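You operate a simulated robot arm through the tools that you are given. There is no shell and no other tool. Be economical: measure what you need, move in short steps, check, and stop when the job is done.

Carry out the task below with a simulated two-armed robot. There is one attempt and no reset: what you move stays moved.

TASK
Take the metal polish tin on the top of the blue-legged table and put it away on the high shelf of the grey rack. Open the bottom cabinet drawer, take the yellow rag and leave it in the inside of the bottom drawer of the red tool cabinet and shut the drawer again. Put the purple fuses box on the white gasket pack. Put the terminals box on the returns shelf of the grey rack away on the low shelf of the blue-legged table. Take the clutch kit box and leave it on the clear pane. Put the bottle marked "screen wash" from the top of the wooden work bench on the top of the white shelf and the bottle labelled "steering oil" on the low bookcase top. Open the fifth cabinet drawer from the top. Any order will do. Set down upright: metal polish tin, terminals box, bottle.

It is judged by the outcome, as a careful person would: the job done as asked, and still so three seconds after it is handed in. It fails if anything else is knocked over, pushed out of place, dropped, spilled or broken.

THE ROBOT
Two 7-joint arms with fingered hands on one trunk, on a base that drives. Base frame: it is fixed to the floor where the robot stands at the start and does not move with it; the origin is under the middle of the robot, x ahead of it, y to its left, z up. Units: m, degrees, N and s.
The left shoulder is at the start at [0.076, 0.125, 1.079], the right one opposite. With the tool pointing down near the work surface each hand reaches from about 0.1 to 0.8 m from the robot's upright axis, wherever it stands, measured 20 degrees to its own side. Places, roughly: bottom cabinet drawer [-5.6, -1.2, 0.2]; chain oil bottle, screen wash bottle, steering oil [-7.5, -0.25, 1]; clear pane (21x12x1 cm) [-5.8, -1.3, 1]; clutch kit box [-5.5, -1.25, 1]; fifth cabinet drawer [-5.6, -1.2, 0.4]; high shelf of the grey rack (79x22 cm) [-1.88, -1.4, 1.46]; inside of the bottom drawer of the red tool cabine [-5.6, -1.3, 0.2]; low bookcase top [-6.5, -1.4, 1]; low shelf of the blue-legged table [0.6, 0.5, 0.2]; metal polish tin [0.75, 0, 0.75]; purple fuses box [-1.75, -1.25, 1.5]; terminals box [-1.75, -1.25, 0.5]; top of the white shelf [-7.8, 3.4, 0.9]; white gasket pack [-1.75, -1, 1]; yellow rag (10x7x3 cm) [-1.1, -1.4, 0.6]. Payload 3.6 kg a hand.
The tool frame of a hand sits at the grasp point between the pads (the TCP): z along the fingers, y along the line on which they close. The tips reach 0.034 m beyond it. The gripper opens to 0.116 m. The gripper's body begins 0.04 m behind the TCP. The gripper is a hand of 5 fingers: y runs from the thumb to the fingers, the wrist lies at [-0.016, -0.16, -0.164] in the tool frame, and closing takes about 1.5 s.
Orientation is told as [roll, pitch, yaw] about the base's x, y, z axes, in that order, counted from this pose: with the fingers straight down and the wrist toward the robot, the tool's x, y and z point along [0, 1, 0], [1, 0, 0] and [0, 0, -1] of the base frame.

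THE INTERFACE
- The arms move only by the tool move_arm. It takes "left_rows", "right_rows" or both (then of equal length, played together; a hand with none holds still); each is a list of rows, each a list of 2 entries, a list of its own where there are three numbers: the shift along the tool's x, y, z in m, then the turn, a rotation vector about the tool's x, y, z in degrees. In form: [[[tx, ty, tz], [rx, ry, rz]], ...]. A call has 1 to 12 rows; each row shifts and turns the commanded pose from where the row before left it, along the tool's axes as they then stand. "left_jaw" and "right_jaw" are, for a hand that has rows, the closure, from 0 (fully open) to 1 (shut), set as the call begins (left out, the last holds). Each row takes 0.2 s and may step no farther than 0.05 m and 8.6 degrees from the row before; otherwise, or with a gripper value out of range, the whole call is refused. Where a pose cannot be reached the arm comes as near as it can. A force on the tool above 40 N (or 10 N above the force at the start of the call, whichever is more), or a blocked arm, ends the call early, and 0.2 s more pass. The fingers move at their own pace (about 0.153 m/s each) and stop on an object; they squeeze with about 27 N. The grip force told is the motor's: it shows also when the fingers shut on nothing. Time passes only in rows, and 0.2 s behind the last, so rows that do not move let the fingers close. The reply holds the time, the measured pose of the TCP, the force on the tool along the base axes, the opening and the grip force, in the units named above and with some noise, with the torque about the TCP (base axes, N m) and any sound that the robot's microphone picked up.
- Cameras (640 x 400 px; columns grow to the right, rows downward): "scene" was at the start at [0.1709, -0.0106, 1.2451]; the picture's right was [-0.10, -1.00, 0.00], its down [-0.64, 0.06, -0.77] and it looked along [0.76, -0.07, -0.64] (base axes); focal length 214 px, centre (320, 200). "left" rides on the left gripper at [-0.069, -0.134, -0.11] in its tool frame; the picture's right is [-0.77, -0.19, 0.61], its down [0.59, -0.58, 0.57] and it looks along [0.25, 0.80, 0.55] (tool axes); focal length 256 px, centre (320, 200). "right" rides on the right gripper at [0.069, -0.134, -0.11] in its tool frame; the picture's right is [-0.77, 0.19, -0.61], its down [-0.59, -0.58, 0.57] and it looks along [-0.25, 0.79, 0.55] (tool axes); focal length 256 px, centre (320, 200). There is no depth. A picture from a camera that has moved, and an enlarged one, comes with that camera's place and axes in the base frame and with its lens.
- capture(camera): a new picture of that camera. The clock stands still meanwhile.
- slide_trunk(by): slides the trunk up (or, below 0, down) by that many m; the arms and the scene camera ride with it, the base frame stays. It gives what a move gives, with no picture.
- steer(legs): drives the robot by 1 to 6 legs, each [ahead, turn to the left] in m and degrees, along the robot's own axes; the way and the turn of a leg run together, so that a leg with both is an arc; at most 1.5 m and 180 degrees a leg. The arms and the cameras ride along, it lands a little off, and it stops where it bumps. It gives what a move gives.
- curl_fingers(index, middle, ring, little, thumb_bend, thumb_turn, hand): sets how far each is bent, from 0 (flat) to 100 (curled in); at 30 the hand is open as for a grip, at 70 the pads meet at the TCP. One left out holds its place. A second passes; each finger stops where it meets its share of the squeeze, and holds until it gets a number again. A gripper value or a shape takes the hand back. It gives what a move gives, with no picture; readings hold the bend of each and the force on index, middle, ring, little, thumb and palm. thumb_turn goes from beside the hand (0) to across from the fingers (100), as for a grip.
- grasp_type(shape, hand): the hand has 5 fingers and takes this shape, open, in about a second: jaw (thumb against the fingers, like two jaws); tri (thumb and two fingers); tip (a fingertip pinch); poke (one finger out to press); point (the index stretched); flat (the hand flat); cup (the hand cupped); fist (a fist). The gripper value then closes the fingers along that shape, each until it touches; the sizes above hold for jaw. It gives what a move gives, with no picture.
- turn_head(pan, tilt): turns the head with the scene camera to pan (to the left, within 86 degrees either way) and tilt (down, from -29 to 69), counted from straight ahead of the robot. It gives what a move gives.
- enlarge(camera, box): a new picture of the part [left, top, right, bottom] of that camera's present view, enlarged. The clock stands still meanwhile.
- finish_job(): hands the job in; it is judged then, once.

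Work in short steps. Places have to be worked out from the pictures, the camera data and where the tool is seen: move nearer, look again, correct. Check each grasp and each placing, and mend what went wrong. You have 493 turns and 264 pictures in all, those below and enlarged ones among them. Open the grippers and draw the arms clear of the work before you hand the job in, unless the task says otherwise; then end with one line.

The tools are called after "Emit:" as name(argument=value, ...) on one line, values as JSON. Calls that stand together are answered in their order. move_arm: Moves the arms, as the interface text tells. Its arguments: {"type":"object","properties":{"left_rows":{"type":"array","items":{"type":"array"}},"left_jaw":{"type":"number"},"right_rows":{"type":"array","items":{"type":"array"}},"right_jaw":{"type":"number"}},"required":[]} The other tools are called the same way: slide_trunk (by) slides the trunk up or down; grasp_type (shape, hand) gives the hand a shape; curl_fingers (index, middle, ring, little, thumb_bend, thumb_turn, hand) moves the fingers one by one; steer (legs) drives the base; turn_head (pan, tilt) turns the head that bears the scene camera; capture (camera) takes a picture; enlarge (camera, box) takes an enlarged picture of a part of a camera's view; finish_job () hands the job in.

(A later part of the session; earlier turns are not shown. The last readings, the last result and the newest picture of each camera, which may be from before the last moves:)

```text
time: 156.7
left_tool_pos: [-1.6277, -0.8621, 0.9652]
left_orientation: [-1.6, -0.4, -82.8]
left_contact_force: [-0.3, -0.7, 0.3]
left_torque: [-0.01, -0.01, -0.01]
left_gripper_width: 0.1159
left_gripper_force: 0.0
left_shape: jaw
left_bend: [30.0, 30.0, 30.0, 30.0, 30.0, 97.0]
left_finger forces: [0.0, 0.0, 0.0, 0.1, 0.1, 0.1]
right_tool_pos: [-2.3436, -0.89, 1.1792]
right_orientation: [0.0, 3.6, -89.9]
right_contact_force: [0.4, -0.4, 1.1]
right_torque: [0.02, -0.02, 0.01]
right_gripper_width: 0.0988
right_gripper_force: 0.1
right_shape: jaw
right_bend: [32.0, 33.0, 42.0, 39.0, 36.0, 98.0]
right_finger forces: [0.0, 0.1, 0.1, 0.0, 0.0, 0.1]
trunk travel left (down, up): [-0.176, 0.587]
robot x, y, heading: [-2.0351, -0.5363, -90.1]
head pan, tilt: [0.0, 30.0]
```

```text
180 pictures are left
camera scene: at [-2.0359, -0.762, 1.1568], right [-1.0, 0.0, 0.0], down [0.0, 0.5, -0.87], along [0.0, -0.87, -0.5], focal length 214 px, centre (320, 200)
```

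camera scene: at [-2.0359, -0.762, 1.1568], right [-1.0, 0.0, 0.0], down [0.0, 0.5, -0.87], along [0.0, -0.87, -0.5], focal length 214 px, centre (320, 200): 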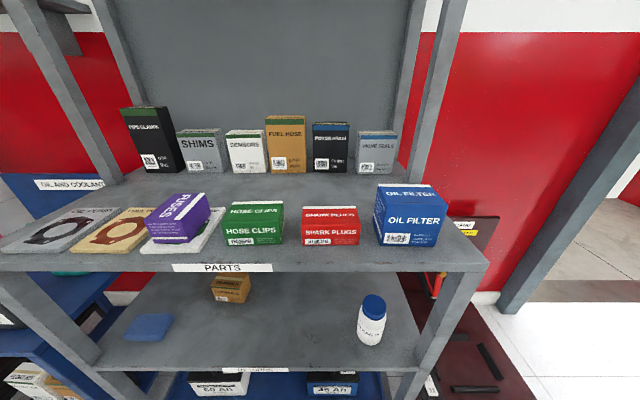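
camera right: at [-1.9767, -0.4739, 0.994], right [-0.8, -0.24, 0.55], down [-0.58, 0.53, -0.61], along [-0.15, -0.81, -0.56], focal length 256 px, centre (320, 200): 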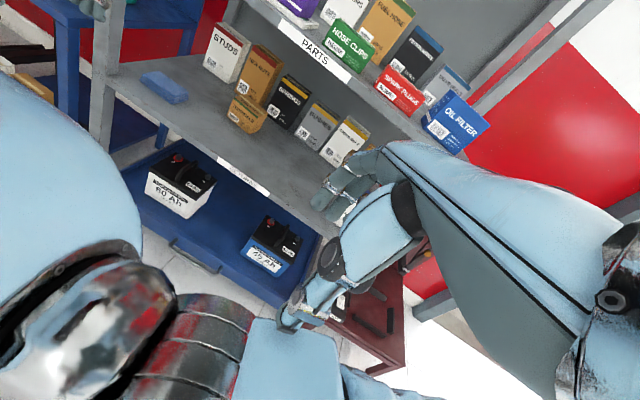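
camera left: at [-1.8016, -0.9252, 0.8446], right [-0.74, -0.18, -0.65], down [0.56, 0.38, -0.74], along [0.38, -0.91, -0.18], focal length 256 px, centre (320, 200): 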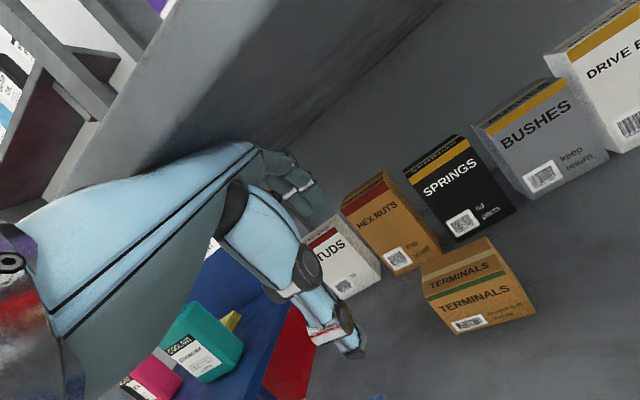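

Emit:
move_arm(left_rows=[[[-0.0155, 0, 0.037], [0, 0, 0.9]], [[-0.0155, 0, 0.037], [0, 0, 0.9]], [[-0.0155, 0, 0.037], [0, 0, 0.9]], [[-0.0155, 0, 0.037], [0, 0, 0.9]], [[-0.0155, 0, 0.037], [0, 0, 0.9]], [[-0.0155, 0, 0.037], [0, 0, 0.9]], [[-0.0155, 0, 0.037], [0, 0, 0.9]], [[-0.0155, 0, 0.037], [0, 0.5, 0.9]]])

Emit:
capture(camera="scene")

Emit:
capture(camera="left")

```text
time: 158.5
left_tool_pos: [-1.6418, -0.8539, 0.7649]
left_orientation: [-1.3, -0.5, -89.9]
left_contact_force: [0.7, 0.5, -0.1]
left_torque: [-0.01, -0.03, -0.02]
left_gripper_width: 0.1164
left_gripper_force: 0.1
left_shape: jaw
left_bend: [30.0, 30.0, 30.0, 30.0, 30.0, 97.0]
left_finger forces: [0.0, 0.0, 0.1, 0.0, 0.0, 0.0]
left hand out of reach, approached as far as the arm can: row 2, 3, 4, 5, 6, 7, 8
right_tool_pos: [-2.3438, -0.8895, 1.1793]
right_orientation: [0.0, 3.6, -89.9]
right_contact_force: [-0.5, 0.7, 0.2]
right_torque: [0.04, 0.03, 0.0]
right_gripper_width: 0.0986
right_gripper_force: 0.0
right_shape: jaw
right_bend: [32.0, 33.0, 42.0, 39.0, 36.0, 98.0]
right_finger forces: [0.1, 0.1, 0.1, 0.0, 0.0, 0.1]
trunk travel left (down, up): [-0.176, 0.587]
robot x, y, heading: [-2.0352, -0.5373, -90.2]
head pan, tilt: [0.0, 30.0]
```

```text
179 pictures are left
camera scene: at [-2.0361, -0.7624, 1.1566], right [-1.0, 0.0, 0.0], down [0.0, 0.5, -0.87], along [0.0, -0.87, -0.5], focal length 214 px, centre (320, 200)
```

scene: 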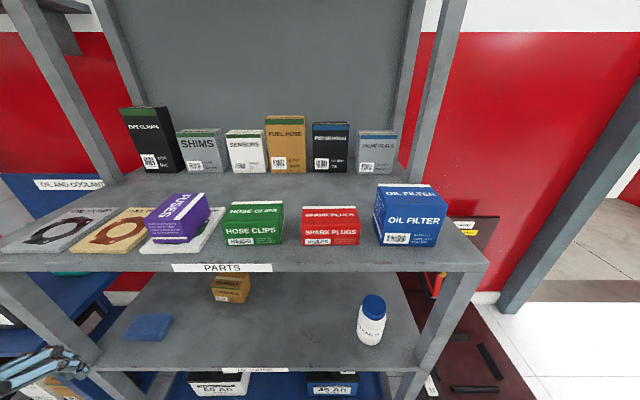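

```text
178 pictures are left
camera left: at [-1.7095, -0.7195, 0.875], right [-0.78, 0.18, -0.6], down [0.58, 0.57, -0.58], along [0.24, -0.8, -0.55], focal length 256 px, centre (320, 200)
```

left: 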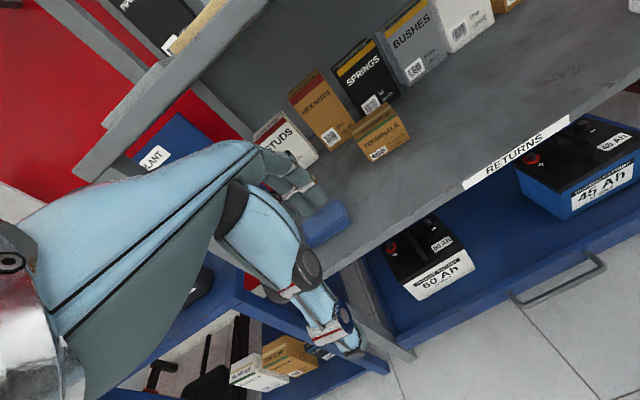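

Too close in for that low pose. Better: back off, set the hand low and extended, then drive it in under the counter with the trunk at this stable height.

Emit:
steer(legs=[[-0.25, 0]])

Emit:
move_arm(left_rows=[[[0, 0.045, 0], [0, 0, 0]], [[0, 0.045, 0], [0, 0, 0]], [[0, 0.045, 0], [0, 0, 0]], [[0, 0.045, 0], [0, 0, 0]], [[-0.025, 0.04, 0], [0, 0, 0]], [[-0.025, 0.04, 0.02], [0, 0, 0]], [[-0.025, 0.02, 0.025], [0, 0, 0]], [[-0.025, 0.01, 0.025], [0, 0, 0]], [[-0.01, 0, 0.03], [0, 0, 0]]])

Emit:
capture(camera="scene")

Emit:
capture(camera="left")

```text
time: 160.3
left_tool_pos: [-1.6422, -0.6088, 0.7646]
left_orientation: [-1.2, -0.4, -89.8]
left_contact_force: [-0.3, 0.8, -0.1]
left_torque: [-0.03, -0.01, -0.03]
left_gripper_width: 0.116
left_gripper_force: 0.0
left_shape: jaw
left_bend: [30.0, 30.0, 30.0, 30.0, 30.0, 97.0]
left_finger forces: [0.0, 0.1, 0.1, 0.0, 0.1, 0.0]
right_tool_pos: [-2.3432, -0.6454, 1.1791]
right_orientation: [-0.1, 3.6, -89.8]
right_contact_force: [0.4, 0.4, -0.4]
right_torque: [-0.01, 0.0, 0.01]
right_gripper_width: 0.0986
right_gripper_force: 0.1
right_shape: jaw
right_bend: [32.0, 33.0, 42.0, 39.0, 36.0, 98.0]
right_finger forces: [0.1, 0.1, 0.1, 0.1, 0.0, 0.0]
trunk travel left (down, up): [-0.176, 0.587]
robot x, y, heading: [-2.0391, -0.292, -89.5]
head pan, tilt: [0.0, 30.0]
```

```text
refused: row 6 steps farther than a row can; nothing moved
```

```text
177 pictures are left
camera scene: at [-2.036, -0.5173, 1.1567], right [-1.0, 0.0, 0.0], down [0.0, 0.5, -0.87], along [0.0, -0.87, -0.5], focal length 214 px, centre (320, 200)
```

scene: 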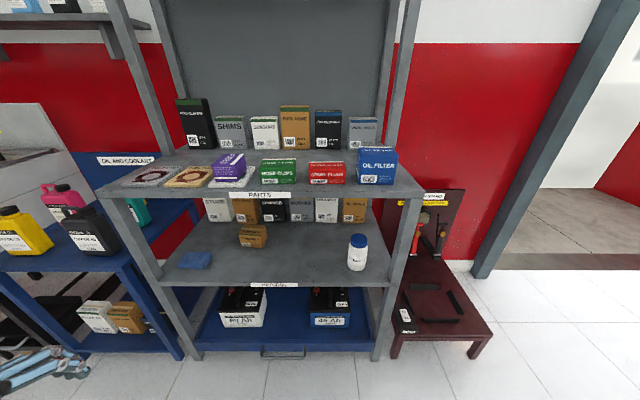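

```text
176 pictures are left
camera left: at [-1.7094, -0.474, 0.8753], right [-0.78, 0.18, -0.6], down [0.57, 0.57, -0.58], along [0.24, -0.8, -0.55], focal length 256 px, centre (320, 200)
```

left: 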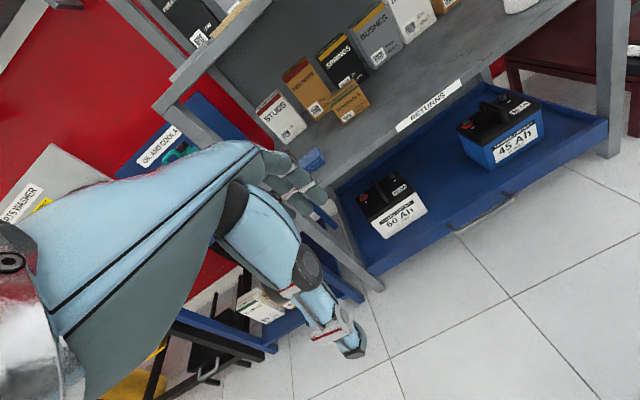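

Emit:
move_arm(left_rows=[[[0, 0.045, 0], [0, 0, 0]], [[0, 0.045, 0], [0, 0, 0]], [[0, 0.045, 0], [0, 0, 0]], [[0, 0.045, 0], [0, 0, 0]], [[0, 0.045, 0], [0, 0, 0]], [[0, 0.045, 0], [0, 0, 0]]])

```text
time: 161.7
left_tool_pos: [-1.6375, -0.8814, 0.7623]
left_orientation: [-1.1, -0.3, -89.8]
left_contact_force: [0.0, 0.2, 0.0]
left_torque: [-0.01, 0.03, -0.01]
left_gripper_width: 0.1161
left_gripper_force: 0.1
left_shape: jaw
left_bend: [30.0, 30.0, 30.0, 30.0, 30.0, 97.0]
left_finger forces: [0.0, 0.0, 0.0, 0.1, 0.0, 0.0]
right_tool_pos: [-2.3434, -0.6464, 1.178]
right_orientation: [0.0, 3.6, -89.9]
right_contact_force: [-0.7, -0.2, -0.1]
right_torque: [-0.03, -0.02, 0.02]
right_gripper_width: 0.0986
right_gripper_force: 0.1
right_shape: jaw
right_bend: [32.0, 33.0, 42.0, 39.0, 36.0, 98.0]
right_finger forces: [0.0, 0.0, 0.0, 0.0, 0.0, 0.1]
trunk travel left (down, up): [-0.176, 0.587]
robot x, y, heading: [-2.0389, -0.2967, -90.0]
head pan, tilt: [0.0, 30.0]
```

Emit:
move_arm(left_rows=[[[-0.028, 0.012, 0.027], [0, 0.3, 0]], [[-0.028, 0.012, 0.027], [0, 0.3, 0]], [[-0.028, 0.012, 0.027], [0, 0.3, 0]], [[-0.028, 0.012, 0.027], [0, 0.3, 0]]])

Emit:
capture(camera="left")

Emit:
capture(camera="scene")

```text
time: 162.7
left_tool_pos: [-1.7574, -0.9318, 0.658]
left_orientation: [0.0, -0.5, -89.8]
left_contact_force: [-0.1, 0.0, 0.5]
left_torque: [0.0, 0.0, 0.0]
left_gripper_width: 0.1159
left_gripper_force: 0.0
left_shape: jaw
left_bend: [30.0, 30.0, 30.0, 30.0, 30.0, 97.0]
left_finger forces: [0.0, 0.1, 0.0, 0.0, 0.0, 0.0]
right_tool_pos: [-2.3441, -0.645, 1.1781]
right_orientation: [0.0, 3.7, -90.0]
right_contact_force: [0.8, 0.3, 0.2]
right_torque: [-0.01, -0.02, 0.02]
right_gripper_width: 0.0984
right_gripper_force: 0.1
right_shape: jaw
right_bend: [32.0, 33.0, 42.0, 39.0, 36.0, 98.0]
right_finger forces: [0.0, 0.0, 0.0, 0.1, 0.1, 0.0]
trunk travel left (down, up): [-0.176, 0.587]
robot x, y, heading: [-2.0371, -0.2883, -90.1]
head pan, tilt: [0.0, 30.0]
```

```text
175 pictures are left
camera left: at [-1.8267, -0.7961, 0.7686], right [-0.77, 0.18, -0.61], down [0.59, 0.57, -0.57], along [0.25, -0.8, -0.55], focal length 256 px, centre (320, 200)
```

left: 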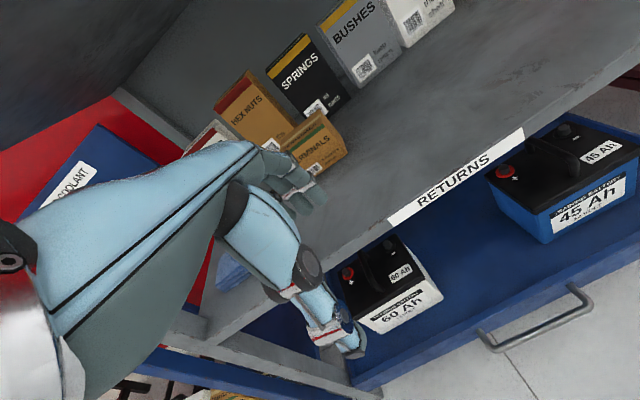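

```text
174 pictures are left
camera scene: at [-2.0366, -0.5181, 1.1565], right [-1.0, 0.0, 0.0], down [0.0, 0.5, -0.87], along [0.0, -0.87, -0.5], focal length 214 px, centre (320, 200)
```

scene: 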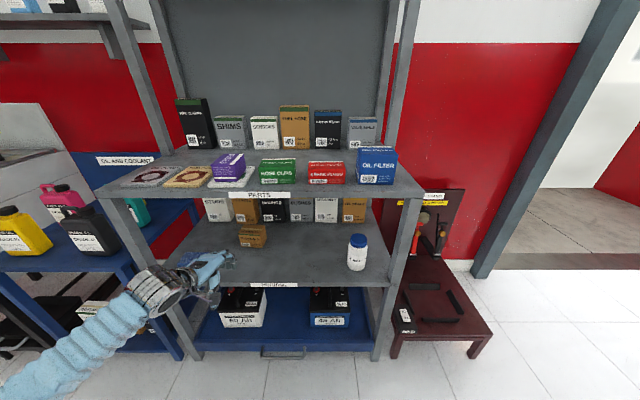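

The arm posture is good now. Driving forward 0.2 m to insert the hand.

Emit:
steer(legs=[[0.2, 0]])

Emit:
capture(camera="left")

Emit:
capture(camera="scene")

```text
time: 164.3
left_tool_pos: [-1.7543, -1.1241, 0.663]
left_orientation: [0.1, -0.9, -89.8]
left_contact_force: [-0.6, -1.1, 0.1]
left_torque: [0.05, 0.03, -0.01]
left_gripper_width: 0.116
left_gripper_force: 0.1
left_shape: jaw
left_bend: [30.0, 30.0, 30.0, 30.0, 30.0, 97.0]
left_finger forces: [0.0, 0.1, 0.1, 0.1, 0.0, 0.0]
right_tool_pos: [-2.3388, -0.8383, 1.1855]
right_orientation: [0.5, 2.0, -89.2]
right_contact_force: [0.8, 0.3, -0.3]
right_torque: [0.1, -0.03, 0.0]
right_gripper_width: 0.0984
right_gripper_force: 0.0
right_shape: jaw
right_bend: [32.0, 33.0, 42.0, 39.0, 36.0, 98.0]
right_finger forces: [0.1, 0.0, 0.1, 0.1, 0.0, 0.1]
trunk travel left (down, up): [-0.176, 0.587]
robot x, y, heading: [-2.0365, -0.4942, -90.0]
head pan, tilt: [0.0, 30.0]
```

```text
173 pictures are left
camera left: at [-1.8243, -0.9887, 0.7722], right [-0.77, 0.17, -0.61], down [0.59, 0.57, -0.57], along [0.25, -0.8, -0.54], focal length 256 px, centre (320, 200)
```

left: 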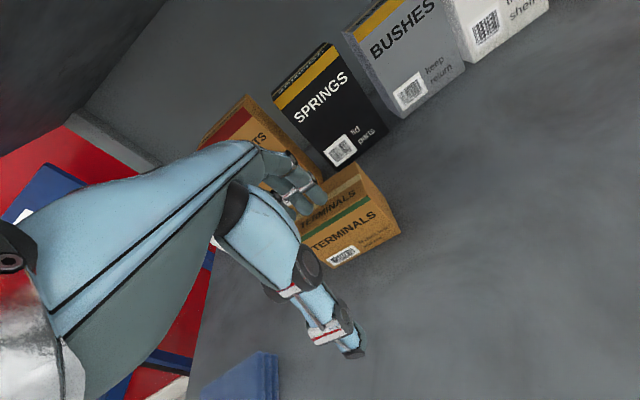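

```text
172 pictures are left
camera scene: at [-2.0352, -0.7317, 1.1554], right [-1.0, 0.0, 0.0], down [0.0, 0.51, -0.86], along [0.0, -0.86, -0.51], focal length 214 px, centre (320, 200)
```

scene: 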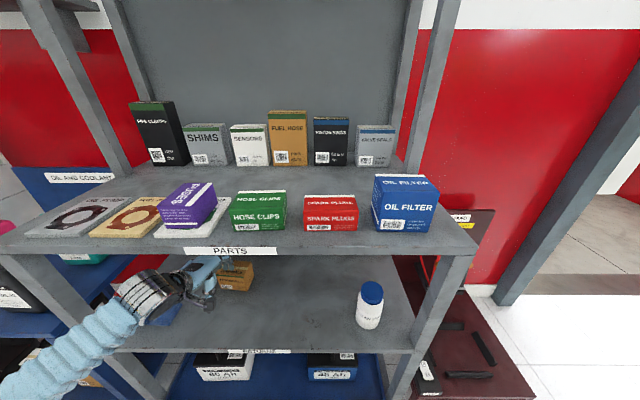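

Emit:
move_arm(left_rows=[[[0, 0.042, 0], [0, 0, 0]], [[0, 0.042, 0], [0, 0, 0]], [[0, 0.042, 0], [0, 0, 0]]])

Emit:
capture(camera="left")

```text
time: 165.1
left_tool_pos: [-1.7542, -1.2423, 0.6736]
left_orientation: [0.1, -1.8, -89.9]
left_contact_force: [0.0, -0.7, -0.3]
left_torque: [0.03, -0.01, -0.05]
left_gripper_width: 0.1158
left_gripper_force: 0.0
left_shape: jaw
left_bend: [30.0, 30.0, 30.0, 30.0, 30.0, 97.0]
left_finger forces: [0.0, 0.0, 0.0, 0.0, 0.1, 0.0]
right_tool_pos: [-2.3372, -0.8233, 1.191]
right_orientation: [1.0, 0.4, -88.5]
right_contact_force: [-0.7, -0.2, -0.7]
right_torque: [0.01, 0.0, 0.01]
right_gripper_width: 0.0987
right_gripper_force: 0.0
right_shape: jaw
right_bend: [33.0, 33.0, 42.0, 39.0, 36.0, 98.0]
right_finger forces: [0.1, 0.0, 0.0, 0.1, 0.0, 0.0]
trunk travel left (down, up): [-0.176, 0.587]
robot x, y, heading: [-2.037, -0.4914, -89.9]
head pan, tilt: [0.0, 30.0]
```

```text
171 pictures are left
camera left: at [-1.8251, -1.1046, 0.7802], right [-0.77, 0.17, -0.62], down [0.59, 0.56, -0.58], along [0.25, -0.81, -0.53], focal length 256 px, centre (320, 200)
```

left: 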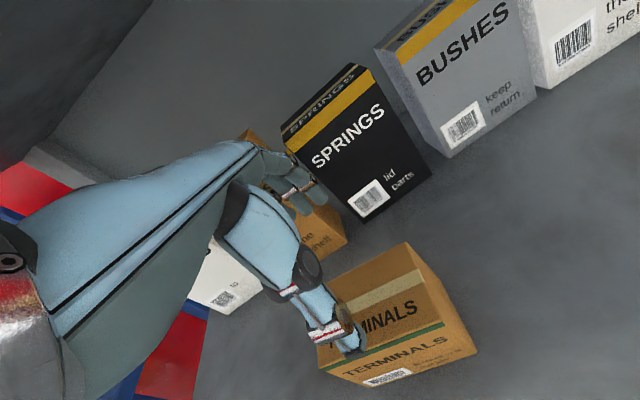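

The box is well framed between thumb and fingers. I'll shift back 1 cm and descend.

Emit:
move_arm(left_rows=[[[0.003, -0.01, 0.025], [0, 0, 0]], [[0, 0, 0.03], [0, 0, 0]], [[0, 0, 0.03], [0, 0, 0]]])

Emit:
capture(camera="left")

```text
time: 165.9
left_tool_pos: [-1.7473, -1.2415, 0.5938]
left_orientation: [0.0, -2.2, -89.7]
left_contact_force: [0.2, 1.5, -2.0]
left_torque: [-0.07, 0.01, -0.01]
left_gripper_width: 0.1157
left_gripper_force: 0.1
left_shape: jaw
left_bend: [30.0, 30.0, 30.0, 30.0, 30.0, 97.0]
left_finger forces: [0.0, 0.1, 0.0, 0.0, 0.0, 0.1]
right_tool_pos: [-2.3357, -0.8294, 1.1852]
right_orientation: [-0.2, 1.7, -88.5]
right_contact_force: [-1.2, -3.2, -2.3]
right_torque: [0.25, -0.05, 0.01]
right_gripper_width: 0.0987
right_gripper_force: 0.1
right_shape: jaw
right_bend: [33.0, 33.0, 42.0, 39.0, 36.0, 98.0]
right_finger forces: [0.0, 0.0, 0.0, 0.1, 0.0, 0.0]
trunk travel left (down, up): [-0.176, 0.587]
robot x, y, heading: [-2.0354, -0.494, -89.7]
head pan, tilt: [0.0, 30.0]
stopped in row 3 (left hand): the force on the tool passed its limit at 43 N (the readings are from after the stop); the commanded pose is now the measured one
```

```text
170 pictures are left
camera left: at [-1.8176, -1.1027, 0.6996], right [-0.77, 0.16, -0.62], down [0.58, 0.56, -0.59], along [0.25, -0.82, -0.52], focal length 256 px, centre (320, 200)
```

left: 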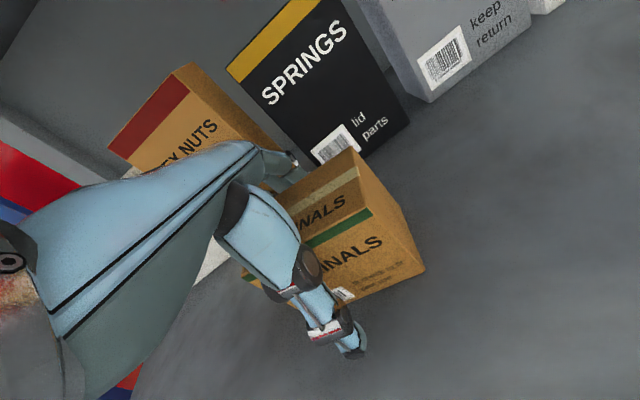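

Something touched, most likely the fingertips landing on the box's rear top edge. I'll lift, shift 2.5 cm deeper, and try again.

Emit:
move_arm(left_rows=[[[0, 0, -0.03], [0, 0, 0]], [[0, 0.025, 0.0], [0, 0, 0]]])

Emit:
capture(camera="left")

Emit:
enlarge(camera="scene", box=[100, 220, 340, 360])

```text
time: 166.5
left_tool_pos: [-1.7492, -1.262, 0.6291]
left_orientation: [-0.1, -2.6, -89.6]
left_contact_force: [0.2, 0.8, 0.5]
left_torque: [0.04, 0.0, 0.02]
left_gripper_width: 0.1158
left_gripper_force: 0.1
left_shape: jaw
left_bend: [30.0, 30.0, 30.0, 30.0, 30.0, 97.0]
left_finger forces: [0.0, 0.1, 0.0, 0.0, 0.1, 0.1]
right_tool_pos: [-2.3359, -0.8268, 1.1857]
right_orientation: [-0.2, 1.6, -88.3]
right_contact_force: [-0.8, -0.1, 0.4]
right_torque: [-0.03, -0.03, 0.01]
right_gripper_width: 0.0987
right_gripper_force: 0.0
right_shape: jaw
right_bend: [33.0, 33.0, 42.0, 39.0, 36.0, 98.0]
right_finger forces: [0.0, 0.1, 0.0, 0.0, 0.0, 0.0]
trunk travel left (down, up): [-0.176, 0.587]
robot x, y, heading: [-2.0372, -0.4943, -89.9]
head pan, tilt: [0.0, 30.0]
```

```text
169 pictures are left
camera left: at [-1.8197, -1.1248, 0.734], right [-0.77, 0.15, -0.62], down [0.59, 0.55, -0.59], along [0.25, -0.82, -0.52], focal length 256 px, centre (320, 200)
```

left: 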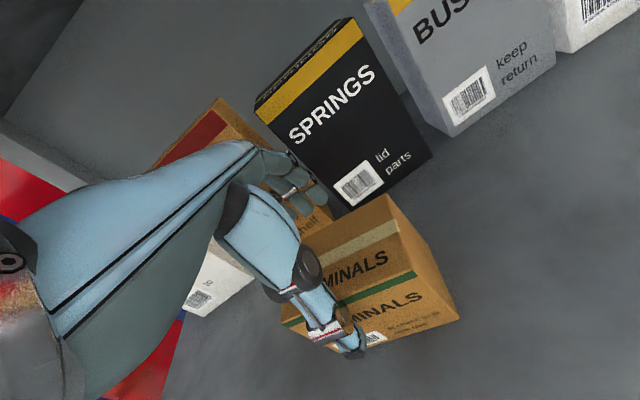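

```text
2.67 times, centred on (220, 290) of scene
camera zoom: at [-2.0356, -0.7193, 1.1564], right [-1.0, -0.01, 0.0], down [0.0, 0.5, -0.87], along [0.0, -0.87, -0.5], focal length 572 px, centre (587, -40)
```

zoom: 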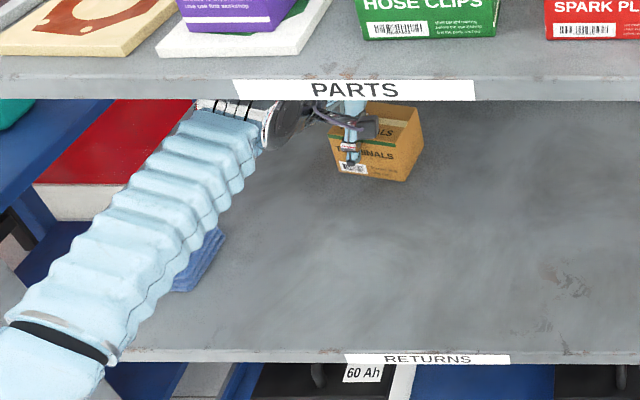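

Emit:
move_arm(left_rows=[[[0, 0.007, 0.01], [0, 0, 0]], [[0, 0, 0.02], [0, 0, 0]], [[0, 0, 0.02], [0, 0, 0]]])

Emit:
capture(camera="left")

```text
time: 167.3
left_tool_pos: [-1.7471, -1.2757, 0.5944]
left_orientation: [-0.4, -3.6, -89.6]
left_contact_force: [0.4, 0.7, -2.3]
left_torque: [-0.12, 0.06, 0.01]
left_gripper_width: 0.1159
left_gripper_force: 0.1
left_shape: jaw
left_bend: [30.0, 30.0, 30.0, 30.0, 30.0, 97.0]
left_finger forces: [0.0, 0.0, 0.0, 0.0, 0.0, 0.0]
right_tool_pos: [-2.3306, -0.8294, 1.184]
right_orientation: [-0.7, 1.9, -87.6]
right_contact_force: [-0.3, 0.7, -0.7]
right_torque: [0.03, 0.0, 0.03]
right_gripper_width: 0.0986
right_gripper_force: 0.1
right_shape: jaw
right_bend: [33.0, 33.0, 42.0, 39.0, 36.0, 98.0]
right_finger forces: [0.0, 0.0, 0.0, 0.0, 0.0, 0.1]
trunk travel left (down, up): [-0.176, 0.587]
robot x, y, heading: [-2.0388, -0.49, -89.4]
head pan, tilt: [0.0, 30.0]
stopped in row 3 (left hand): the force on the tool passed its limit at 45 N (the readings are from after the stop); the commanded pose is now the measured one
```

```text
167 pictures are left
camera left: at [-1.8166, -1.1361, 0.6983], right [-0.77, 0.14, -0.62], down [0.58, 0.54, -0.6], along [0.25, -0.83, -0.5], focal length 256 px, centre (320, 200)
```

left: 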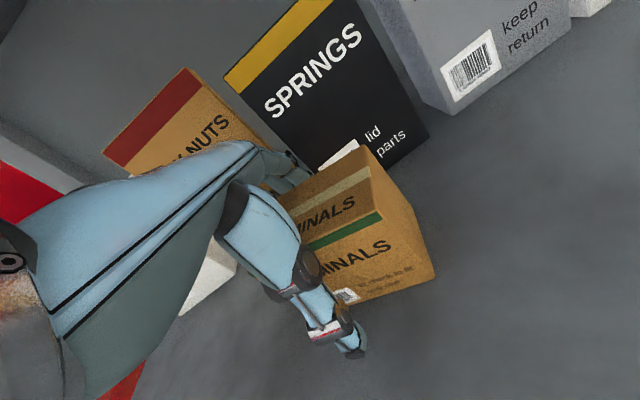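

Same height, same stop. I'll probe in small steps to see the direction of the force.

Emit:
move_arm(left_rows=[[[0, 0, 0.004], [0, 0, 0]]])

Emit:
move_arm(left_rows=[[[0, 0, 0.004], [0, 0, 0]]])

Emit:
move_arm(left_rows=[[[0, 0, 0.006], [0, 0, 0]]])

```text
time: 167.7
left_tool_pos: [-1.747, -1.279, 0.5934]
left_orientation: [-0.3, -3.8, -89.5]
left_contact_force: [0.1, 0.7, 0.9]
left_torque: [0.0, 0.05, -0.04]
left_gripper_width: 0.1155
left_gripper_force: 0.1
left_shape: jaw
left_bend: [30.0, 30.0, 30.0, 30.0, 30.0, 97.0]
left_finger forces: [0.0, 0.0, 0.0, 0.0, 1.2, 0.0]
right_tool_pos: [-2.3312, -0.8284, 1.1846]
right_orientation: [-0.6, 1.9, -87.8]
right_contact_force: [1.0, -0.8, 0.5]
right_torque: [0.0, 0.01, -0.01]
right_gripper_width: 0.0988
right_gripper_force: 0.0
right_shape: jaw
right_bend: [33.0, 33.0, 42.0, 39.0, 36.0, 98.0]
right_finger forces: [0.0, 0.0, 0.1, 0.0, 0.0, 0.0]
trunk travel left (down, up): [-0.176, 0.587]
robot x, y, heading: [-2.0405, -0.493, -89.5]
head pan, tilt: [0.0, 30.0]
```

```text
time: 168.1
left_tool_pos: [-1.7475, -1.2781, 0.5901]
left_orientation: [-0.2, -3.9, -89.6]
left_contact_force: [0.5, 1.6, 1.7]
left_torque: [-0.01, 0.04, -0.02]
left_gripper_width: 0.116
left_gripper_force: 0.2
left_shape: jaw
left_bend: [30.0, 30.0, 30.0, 30.0, 30.0, 97.0]
left_finger forces: [0.0, 0.1, 0.0, 0.1, 1.6, 0.0]
right_tool_pos: [-2.3296, -0.8284, 1.1852]
right_orientation: [-0.6, 1.7, -87.6]
right_contact_force: [0.7, 0.2, -0.5]
right_torque: [0.01, -0.01, 0.02]
right_gripper_width: 0.0989
right_gripper_force: 0.0
right_shape: jaw
right_bend: [33.0, 33.0, 42.0, 39.0, 36.0, 98.0]
right_finger forces: [0.1, 0.0, 0.0, 0.1, 0.1, 0.0]
trunk travel left (down, up): [-0.176, 0.587]
robot x, y, heading: [-2.0353, -0.4883, -89.6]
head pan, tilt: [0.0, 30.0]
```

```text
time: 168.5
left_tool_pos: [-1.7478, -1.2793, 0.5878]
left_orientation: [-0.3, -4.1, -89.5]
left_contact_force: [0.1, 4.3, 15.2]
left_torque: [1.03, 0.11, -0.02]
left_gripper_width: 0.1157
left_gripper_force: 0.0
left_shape: jaw
left_bend: [30.0, 30.0, 30.0, 30.0, 30.0, 97.0]
left_finger forces: [0.1, 0.6, 0.0, 0.0, 15.5, 0.1]
right_tool_pos: [-2.3322, -0.8263, 1.1868]
right_orientation: [-0.6, 1.6, -87.8]
right_contact_force: [0.3, 0.6, -0.1]
right_torque: [0.0, -0.02, -0.04]
right_gripper_width: 0.0985
right_gripper_force: 0.1
right_shape: jaw
right_bend: [33.0, 33.0, 42.0, 39.0, 36.0, 98.0]
right_finger forces: [0.0, 0.1, 0.1, 0.0, 0.1, 0.0]
trunk travel left (down, up): [-0.176, 0.587]
robot x, y, heading: [-2.0362, -0.4905, -89.8]
head pan, tilt: [0.0, 30.0]
```

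The thumb tip is touching the shelf: the shelf is really at z≈0.55, so I'm already low enough. I'll raise 6 mm, centre, and close.

Emit:
move_arm(left_rows=[[[0, -0.008, -0.008], [0, 0, 0]], [[0, -0.006, 0], [0, 0, 0]]])

Emit:
move_arm(left_rows=[[[0, 0, 0], [0, 0, 0]], [[0, 0, 0], [0, 0, 0]], [[0, 0, 0], [0, 0, 0]], [[0, 0, 0], [0, 0, 0]], [[0, 0, 0], [0, 0, 0]], [[0, 0, 0], [0, 0, 0]], [[0, 0, 0], [0, 0, 0]]], left_jaw=1)

Emit:
capture(camera="left")

```text
time: 169.1
left_tool_pos: [-1.7484, -1.264, 0.5899]
left_orientation: [-0.3, -3.7, -89.6]
left_contact_force: [-0.1, 0.0, 0.3]
left_torque: [-0.03, 0.0, 0.0]
left_gripper_width: 0.1161
left_gripper_force: 0.1
left_shape: jaw
left_bend: [30.0, 30.0, 30.0, 30.0, 30.0, 97.0]
left_finger forces: [0.0, 0.0, 0.1, 0.0, 0.1, 0.0]
right_tool_pos: [-2.3308, -0.8282, 1.1854]
right_orientation: [-0.6, 1.9, -87.7]
right_contact_force: [0.0, 0.0, 0.0]
right_torque: [0.0, 0.01, -0.02]
right_gripper_width: 0.0987
right_gripper_force: 0.1
right_shape: jaw
right_bend: [33.0, 33.0, 42.0, 39.0, 36.0, 98.0]
right_finger forces: [0.0, 0.1, 0.0, 0.0, 0.1, 0.0]
trunk travel left (down, up): [-0.176, 0.587]
robot x, y, heading: [-2.0383, -0.491, -89.7]
head pan, tilt: [0.0, 30.0]
```

```text
time: 170.7
left_tool_pos: [-1.748, -1.2642, 0.5914]
left_orientation: [-0.4, -3.9, -89.6]
left_contact_force: [-0.5, 0.3, 1.7]
left_torque: [-0.13, 0.04, -0.04]
left_gripper_width: 0.0692
left_gripper_force: 26.2
left_shape: jaw
left_bend: [39.0, 40.0, 63.0, 62.0, 60.0, 99.0]
left_finger forces: [17.3, 8.8, 0.0, 0.0, 26.1, 0.1]
right_tool_pos: [-2.3314, -0.828, 1.1849]
right_orientation: [-0.6, 1.7, -87.7]
right_contact_force: [0.4, -0.1, -0.1]
right_torque: [-0.01, 0.0, -0.02]
right_gripper_width: 0.0988
right_gripper_force: 0.1
right_shape: jaw
right_bend: [33.0, 33.0, 42.0, 39.0, 36.0, 98.0]
right_finger forces: [0.0, 0.0, 0.1, 0.0, 0.0, 0.1]
trunk travel left (down, up): [-0.176, 0.587]
robot x, y, heading: [-2.0357, -0.4947, -89.5]
head pan, tilt: [0.0, 30.0]
```

```text
166 pictures are left
camera left: at [-1.8182, -1.1234, 0.6931], right [-0.77, 0.14, -0.62], down [0.58, 0.54, -0.61], along [0.25, -0.83, -0.5], focal length 256 px, centre (320, 200)
```

left: 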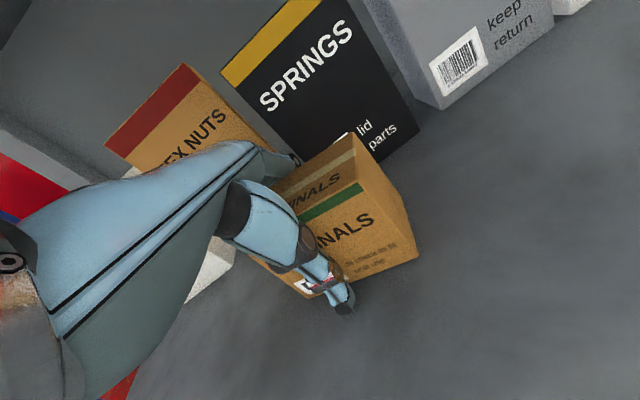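

Gripped at 0.069. I'll lift 2.5 cm and pull it out: a bit with the arm, then with the base.

Emit:
move_arm(left_rows=[[[0, 0, -0.012], [0, 0, 0]], [[0, 0, -0.013], [0, 0, 0]], [[0, -0.03, 0], [0, 0, 0]], [[0, -0.04, 0], [0, 0, 0]], [[0, -0.04, 0], [0, 0, 0]]])

Emit:
capture(camera="left")

Emit:
capture(camera="scene")

```text
time: 171.9
left_tool_pos: [-1.7488, -1.1496, 0.6072]
left_orientation: [-0.3, -3.9, -89.5]
left_contact_force: [0.6, -0.3, -2.9]
left_torque: [-0.02, 0.0, 0.02]
left_gripper_width: 0.0691
left_gripper_force: 27.1
left_shape: jaw
left_bend: [39.0, 40.0, 64.0, 62.0, 60.0, 99.0]
left_finger forces: [17.1, 8.8, 0.1, 0.0, 25.9, 0.1]
right_tool_pos: [-2.331, -0.828, 1.1856]
right_orientation: [-0.7, 1.8, -87.7]
right_contact_force: [-0.5, -0.9, 0.3]
right_torque: [-0.01, 0.01, 0.03]
right_gripper_width: 0.0984
right_gripper_force: 0.1
right_shape: jaw
right_bend: [33.0, 33.0, 42.0, 39.0, 36.0, 98.0]
right_finger forces: [0.1, 0.0, 0.0, 0.1, 0.0, 0.1]
trunk travel left (down, up): [-0.176, 0.587]
robot x, y, heading: [-2.0401, -0.4924, -89.7]
head pan, tilt: [0.0, 30.0]
```

```text
165 pictures are left
camera left: at [-1.8183, -1.0087, 0.7101], right [-0.77, 0.14, -0.62], down [0.58, 0.54, -0.61], along [0.25, -0.83, -0.5], focal length 256 px, centre (320, 200)
```

left: 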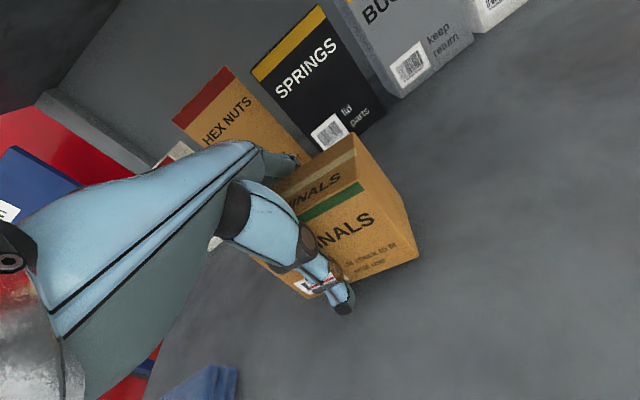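

```text
164 pictures are left
camera scene: at [-2.0338, -0.7185, 1.1566], right [-1.0, -0.01, 0.0], down [0.0, 0.5, -0.87], along [0.01, -0.87, -0.5], focal length 214 px, centre (320, 200)
```

scene: 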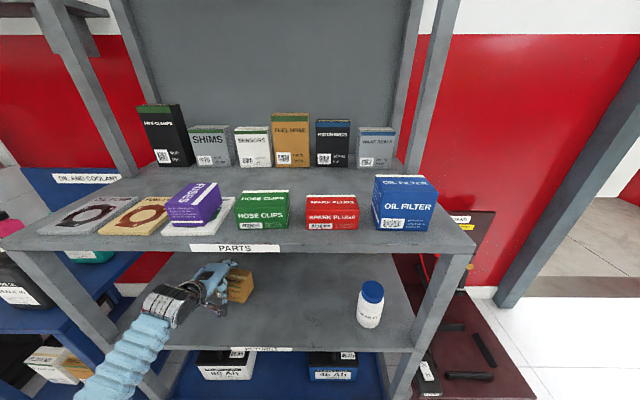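

Emit:
steer(legs=[[-0.35, 0]])

Emit:
slide_trunk(by=0.1)

Emit:
capture(camera="scene")

```text
time: 173.4
left_tool_pos: [-1.7481, -0.9866, 0.5957]
left_orientation: [-0.3, -3.0, -89.5]
left_contact_force: [-0.3, 2.5, 1.6]
left_torque: [-0.03, -0.07, 0.03]
left_gripper_width: 0.0689
left_gripper_force: 27.0
left_shape: jaw
left_bend: [39.0, 40.0, 64.0, 62.0, 60.0, 99.0]
left_finger forces: [17.7, 8.7, 0.0, 0.1, 26.0, 0.0]
right_tool_pos: [-2.3181, -0.6855, 1.1881]
right_orientation: [0.9, -0.7, -85.1]
right_contact_force: [-0.3, 2.8, -2.5]
right_torque: [-0.13, -0.03, -0.08]
right_gripper_width: 0.0986
right_gripper_force: 0.1
right_shape: jaw
right_bend: [32.0, 33.0, 42.0, 39.0, 36.0, 98.0]
right_finger forces: [0.0, 0.0, 0.0, 0.0, 0.0, 0.1]
trunk travel left (down, up): [-0.176, 0.587]
robot x, y, heading: [-2.0369, -0.3227, -89.7]
head pan, tilt: [0.0, 30.0]
stopped in leg 1: the robot was blocked; the commanded pose is now the measured one
```

```text
time: 173.8
left_tool_pos: [-1.6909, -0.9592, 0.6153]
left_orientation: [1.5, -2.7, -82.1]
left_contact_force: [1.6, -1.0, -2.1]
left_torque: [0.07, 0.14, -0.05]
left_gripper_width: 0.0685
left_gripper_force: 27.0
left_shape: jaw
left_bend: [39.0, 40.0, 64.0, 62.0, 60.0, 99.0]
left_finger forces: [18.4, 9.3, 0.1, 0.0, 26.9, 0.0]
right_tool_pos: [-2.3017, -0.6128, 1.2284]
right_orientation: [3.5, -14.2, -81.5]
right_contact_force: [-0.1, -1.4, 1.2]
right_torque: [0.01, 0.02, 0.02]
right_gripper_width: 0.0986
right_gripper_force: 0.1
right_shape: jaw
right_bend: [33.0, 33.0, 42.0, 39.0, 36.0, 98.0]
right_finger forces: [0.0, 0.0, 0.0, 0.0, 0.0, 0.0]
trunk travel left (down, up): [-0.187, 0.576]
robot x, y, heading: [-2.0391, -0.32, -89.5]
head pan, tilt: [0.0, 30.0]
stopped: the arm was blocked; the commanded pose is now the measured one
```

```text
163 pictures are left
camera scene: at [-2.0328, -0.6933, 1.1491], right [-1.0, -0.01, 0.0], down [-0.01, 0.61, -0.79], along [0.01, -0.79, -0.61], focal length 214 px, centre (320, 200)
```

scene: 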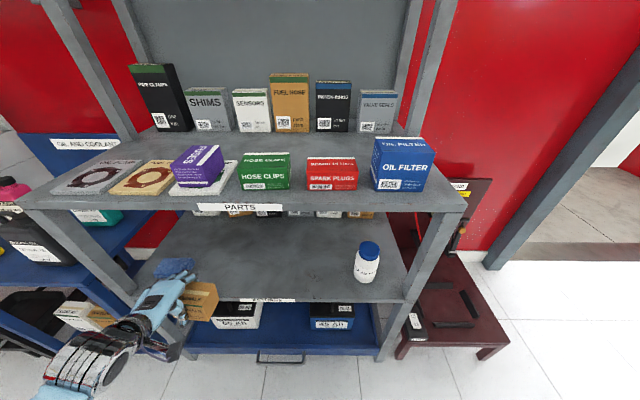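

Sway again. Let it settle without moving, then continue gently.

Emit:
turn_head(pan=20, tilt=40)

Emit:
capture(camera="scene")

Emit:
capture(camera="left")

```text
time: 174.7
left_tool_pos: [-1.732, -0.9319, 0.6326]
left_orientation: [0.1, -5.7, -87.1]
left_contact_force: [-0.7, 0.1, -3.2]
left_torque: [-0.07, -0.04, -0.01]
left_gripper_width: 0.0688
left_gripper_force: 27.3
left_shape: jaw
left_bend: [39.0, 40.0, 64.0, 62.0, 60.0, 99.0]
left_finger forces: [18.0, 9.3, 0.2, 0.1, 26.9, 0.0]
right_tool_pos: [-2.3129, -0.5748, 1.2156]
right_orientation: [1.1, -9.2, -84.9]
right_contact_force: [0.2, -0.2, -0.7]
right_torque: [0.11, -0.02, 0.03]
right_gripper_width: 0.0987
right_gripper_force: 0.0
right_shape: jaw
right_bend: [32.0, 33.0, 42.0, 39.0, 36.0, 98.0]
right_finger forces: [0.0, 0.0, 0.0, 0.0, 0.1, 0.0]
trunk travel left (down, up): [-0.187, 0.576]
robot x, y, heading: [-2.0382, -0.3189, -89.5]
head pan, tilt: [20.0, 40.0]
```

```text
162 pictures are left
camera scene: at [-2.0064, -0.5554, 1.1496], right [-0.94, -0.35, -0.01], down [-0.22, 0.62, -0.75], along [0.27, -0.7, -0.66], focal length 214 px, centre (320, 200)
```

scene: 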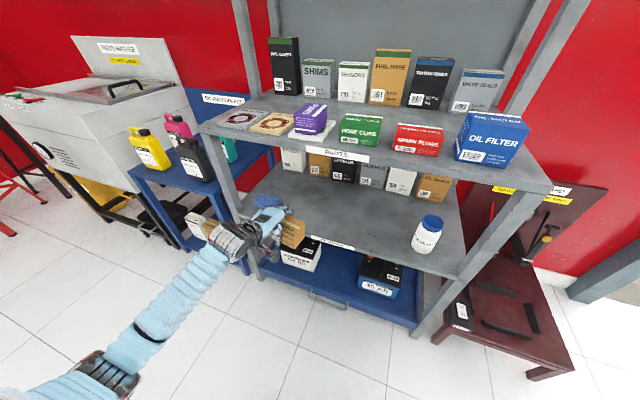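

```text
161 pictures are left
camera left: at [-1.8078, -0.7907, 0.7298], right [-0.77, 0.09, -0.63], down [0.56, 0.55, -0.62], along [0.29, -0.83, -0.47], focal length 256 px, centre (320, 200)
```

left: 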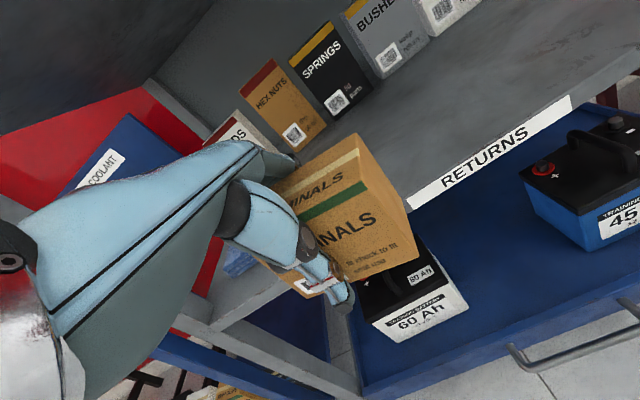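

The box is out of the shelf and everything has settled. I'll pull the hand 5 cm further from the rim before raising.

Emit:
move_arm(left_rows=[[[0, -0.02, 0], [0, 0, 0]], [[0, -0.02, 0], [0, 0, 0]], [[0, -0.02, 0], [0, 0, 0]]])

Emit:
steer(legs=[[-0.06, 0]])

```text
time: 175.2
left_tool_pos: [-1.7157, -0.8713, 0.6682]
left_orientation: [0.8, -10.2, -85.2]
left_contact_force: [0.5, -0.8, -2.7]
left_torque: [0.04, 0.08, -0.08]
left_gripper_width: 0.0687
left_gripper_force: 26.3
left_shape: jaw
left_bend: [39.0, 40.0, 64.0, 62.0, 60.0, 99.0]
left_finger forces: [17.6, 8.9, 0.3, 0.0, 25.8, 0.0]
right_tool_pos: [-2.2919, -0.4889, 1.2243]
right_orientation: [0.0, -18.5, -80.4]
right_contact_force: [-2.1, -4.0, 0.2]
right_torque: [0.21, -0.04, -0.08]
right_gripper_width: 0.0984
right_gripper_force: 0.1
right_shape: jaw
right_bend: [32.0, 33.0, 42.0, 39.0, 36.0, 98.0]
right_finger forces: [0.0, 0.1, 0.1, 0.0, 0.0, 0.0]
trunk travel left (down, up): [-0.187, 0.576]
robot x, y, heading: [-2.0385, -0.3244, -89.5]
head pan, tilt: [20.0, 40.0]
stopped in row 2 (right hand): the arm was blocked; the commanded pose is now the measured one
```

```text
time: 176.0
left_tool_pos: [-1.7211, -0.827, 0.6643]
left_orientation: [0.6, -11.5, -85.5]
left_contact_force: [-0.5, -1.4, -6.8]
left_torque: [0.01, -0.06, 0.0]
left_gripper_width: 0.0685
left_gripper_force: 26.9
left_shape: jaw
left_bend: [39.0, 40.0, 64.0, 62.0, 60.0, 99.0]
left_finger forces: [18.1, 8.8, 0.3, 0.0, 26.4, 0.1]
right_tool_pos: [-2.2878, -0.4265, 1.2141]
right_orientation: [-0.2, -21.7, -78.5]
right_contact_force: [-0.8, -3.9, -3.3]
right_torque: [0.1, -0.06, 0.11]
right_gripper_width: 0.0985
right_gripper_force: 0.0
right_shape: jaw
right_bend: [32.0, 33.0, 42.0, 39.0, 36.0, 98.0]
right_finger forces: [0.1, 0.0, 0.0, 0.0, 0.0, 0.1]
trunk travel left (down, up): [-0.187, 0.576]
robot x, y, heading: [-2.0359, -0.3151, -89.5]
head pan, tilt: [20.0, 40.0]
stopped in leg 1: the robot was blocked; the commanded pose is now the measured one
```

Let me look behind on both sides; something may be blocking the back.

Emit:
turn_head(pan=86, tilt=30)

Emit:
capture(camera="scene")

Emit:
turn_head(pan=-86, tilt=30)

Emit:
capture(camera="scene")

```text
time: 177.3
left_tool_pos: [-1.7218, -0.8265, 0.679]
left_orientation: [0.9, -12.1, -85.4]
left_contact_force: [0.3, 0.5, -1.2]
left_torque: [0.03, -0.04, 0.01]
left_gripper_width: 0.0688
left_gripper_force: 27.6
left_shape: jaw
left_bend: [39.0, 40.0, 64.0, 62.0, 60.0, 99.0]
left_finger forces: [17.9, 8.6, 0.3, 0.1, 26.4, 0.1]
right_tool_pos: [-2.2874, -0.423, 1.2227]
right_orientation: [-0.1, -22.4, -77.8]
right_contact_force: [-0.7, -1.1, 0.0]
right_torque: [0.11, -0.04, 0.1]
right_gripper_width: 0.0986
right_gripper_force: 0.1
right_shape: jaw
right_bend: [32.0, 33.0, 42.0, 39.0, 36.0, 98.0]
right_finger forces: [0.1, 0.1, 0.0, 0.1, 0.1, 0.0]
trunk travel left (down, up): [-0.187, 0.576]
robot x, y, heading: [-2.0372, -0.3163, -89.6]
head pan, tilt: [85.9, 30.0]
```

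```text
160 pictures are left
camera scene: at [-1.9458, -0.516, 1.1666], right [-0.06, -1.0, -0.06], down [-0.5, 0.08, -0.86], along [0.86, -0.03, -0.5], focal length 214 px, centre (320, 200)
```

scene: 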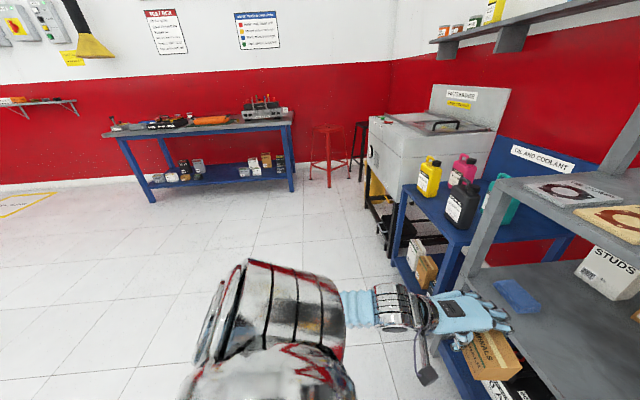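

```text
time: 179.9
left_tool_pos: [-1.7203, -0.8049, 0.6854]
left_orientation: [0.7, -13.7, -85.4]
left_contact_force: [-1.1, 0.3, -2.3]
left_torque: [0.04, -0.02, -0.02]
left_gripper_width: 0.0686
left_gripper_force: 26.9
left_shape: jaw
left_bend: [39.0, 40.0, 64.0, 62.0, 60.0, 99.0]
left_finger forces: [17.9, 8.7, 0.4, 0.0, 26.6, 0.1]
right_tool_pos: [-2.2899, -0.3872, 1.2223]
right_orientation: [-0.1, -23.9, -78.7]
right_contact_force: [0.4, -0.5, 0.1]
right_torque: [0.01, 0.0, 0.02]
right_gripper_width: 0.0986
right_gripper_force: 0.1
right_shape: jaw
right_bend: [32.0, 33.0, 42.0, 39.0, 36.0, 98.0]
right_finger forces: [0.0, 0.1, 0.1, 0.0, 0.2, 0.0]
trunk travel left (down, up): [-0.187, 0.576]
robot x, y, heading: [-2.0386, -0.3109, -89.6]
head pan, tilt: [-85.9, 30.0]
```

```text
159 pictures are left
camera scene: at [-2.127, -0.4503, 1.1682], right [-0.08, 1.0, 0.0], down [0.5, 0.04, -0.87], along [-0.86, -0.07, -0.5], focal length 214 px, centre (320, 200)
```

scene: 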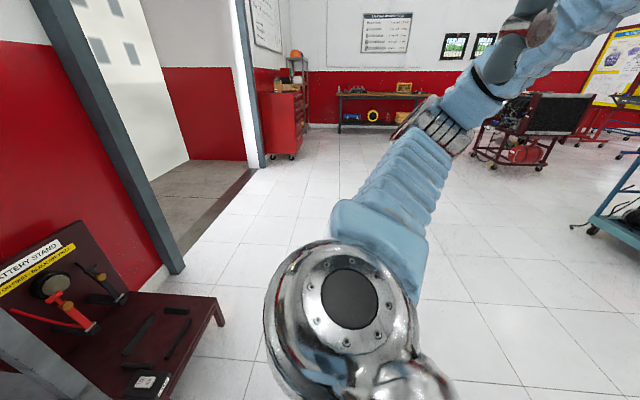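

Nothing is behind; it's torso compliance when the trunk is low. I'll raise the trunk back up before driving.

Emit:
slide_trunk(by=0.09)

Emit:
turn_head(pan=0, tilt=35)

Emit:
capture(camera="scene")

```text
time: 181.2
left_tool_pos: [-1.7202, -0.8042, 0.7748]
left_orientation: [0.6, -13.5, -85.3]
left_contact_force: [0.3, -0.8, -2.5]
left_torque: [0.0, -0.05, 0.0]
left_gripper_width: 0.0687
left_gripper_force: 27.1
left_shape: jaw
left_bend: [39.0, 40.0, 64.0, 62.0, 60.0, 99.0]
left_finger forces: [17.8, 8.6, 0.4, 0.0, 26.5, 0.0]
right_tool_pos: [-2.2909, -0.3868, 1.3112]
right_orientation: [-0.2, -23.8, -78.8]
right_contact_force: [-0.3, -0.6, 0.7]
right_torque: [0.0, -0.02, 0.0]
right_gripper_width: 0.0987
right_gripper_force: 0.1
right_shape: jaw
right_bend: [32.0, 33.0, 42.0, 39.0, 36.0, 98.0]
right_finger forces: [0.0, 0.1, 0.0, 0.0, 0.0, 0.0]
trunk travel left (down, up): [-0.277, 0.486]
robot x, y, heading: [-2.0406, -0.3116, -89.7]
head pan, tilt: [-85.9, 30.0]
```

```text
time: 182.8
left_tool_pos: [-1.7206, -0.8042, 0.7763]
left_orientation: [0.6, -13.6, -85.4]
left_contact_force: [0.1, -0.1, -2.0]
left_torque: [-0.04, -0.02, 0.0]
left_gripper_width: 0.0689
left_gripper_force: 27.4
left_shape: jaw
left_bend: [39.0, 40.0, 64.0, 62.0, 60.0, 99.0]
left_finger forces: [17.9, 8.6, 0.4, 0.1, 26.4, 0.0]
right_tool_pos: [-2.2907, -0.3869, 1.312]
right_orientation: [-0.1, -23.9, -78.7]
right_contact_force: [-0.7, -0.7, 0.8]
right_torque: [-0.02, -0.01, -0.02]
right_gripper_width: 0.0985
right_gripper_force: 0.1
right_shape: jaw
right_bend: [32.0, 33.0, 42.0, 39.0, 36.0, 98.0]
right_finger forces: [0.0, 0.1, 0.1, 0.1, 0.0, 0.1]
trunk travel left (down, up): [-0.277, 0.486]
robot x, y, heading: [-2.0428, -0.3154, -89.5]
head pan, tilt: [0.0, 35.0]
```

```text
158 pictures are left
camera scene: at [-2.0366, -0.4885, 1.2542], right [-1.0, -0.01, 0.0], down [0.0, 0.57, -0.82], along [0.01, -0.82, -0.57], focal length 214 px, centre (320, 200)
```

scene: 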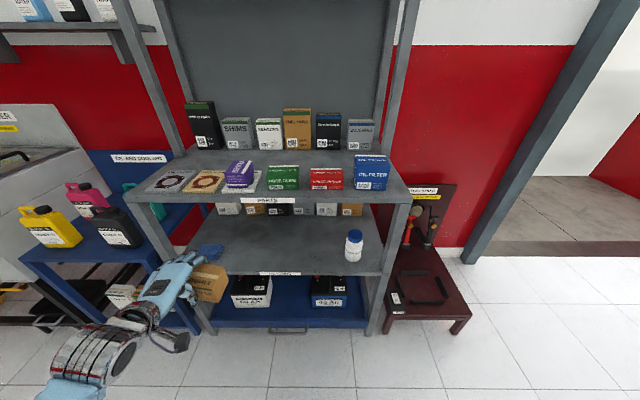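

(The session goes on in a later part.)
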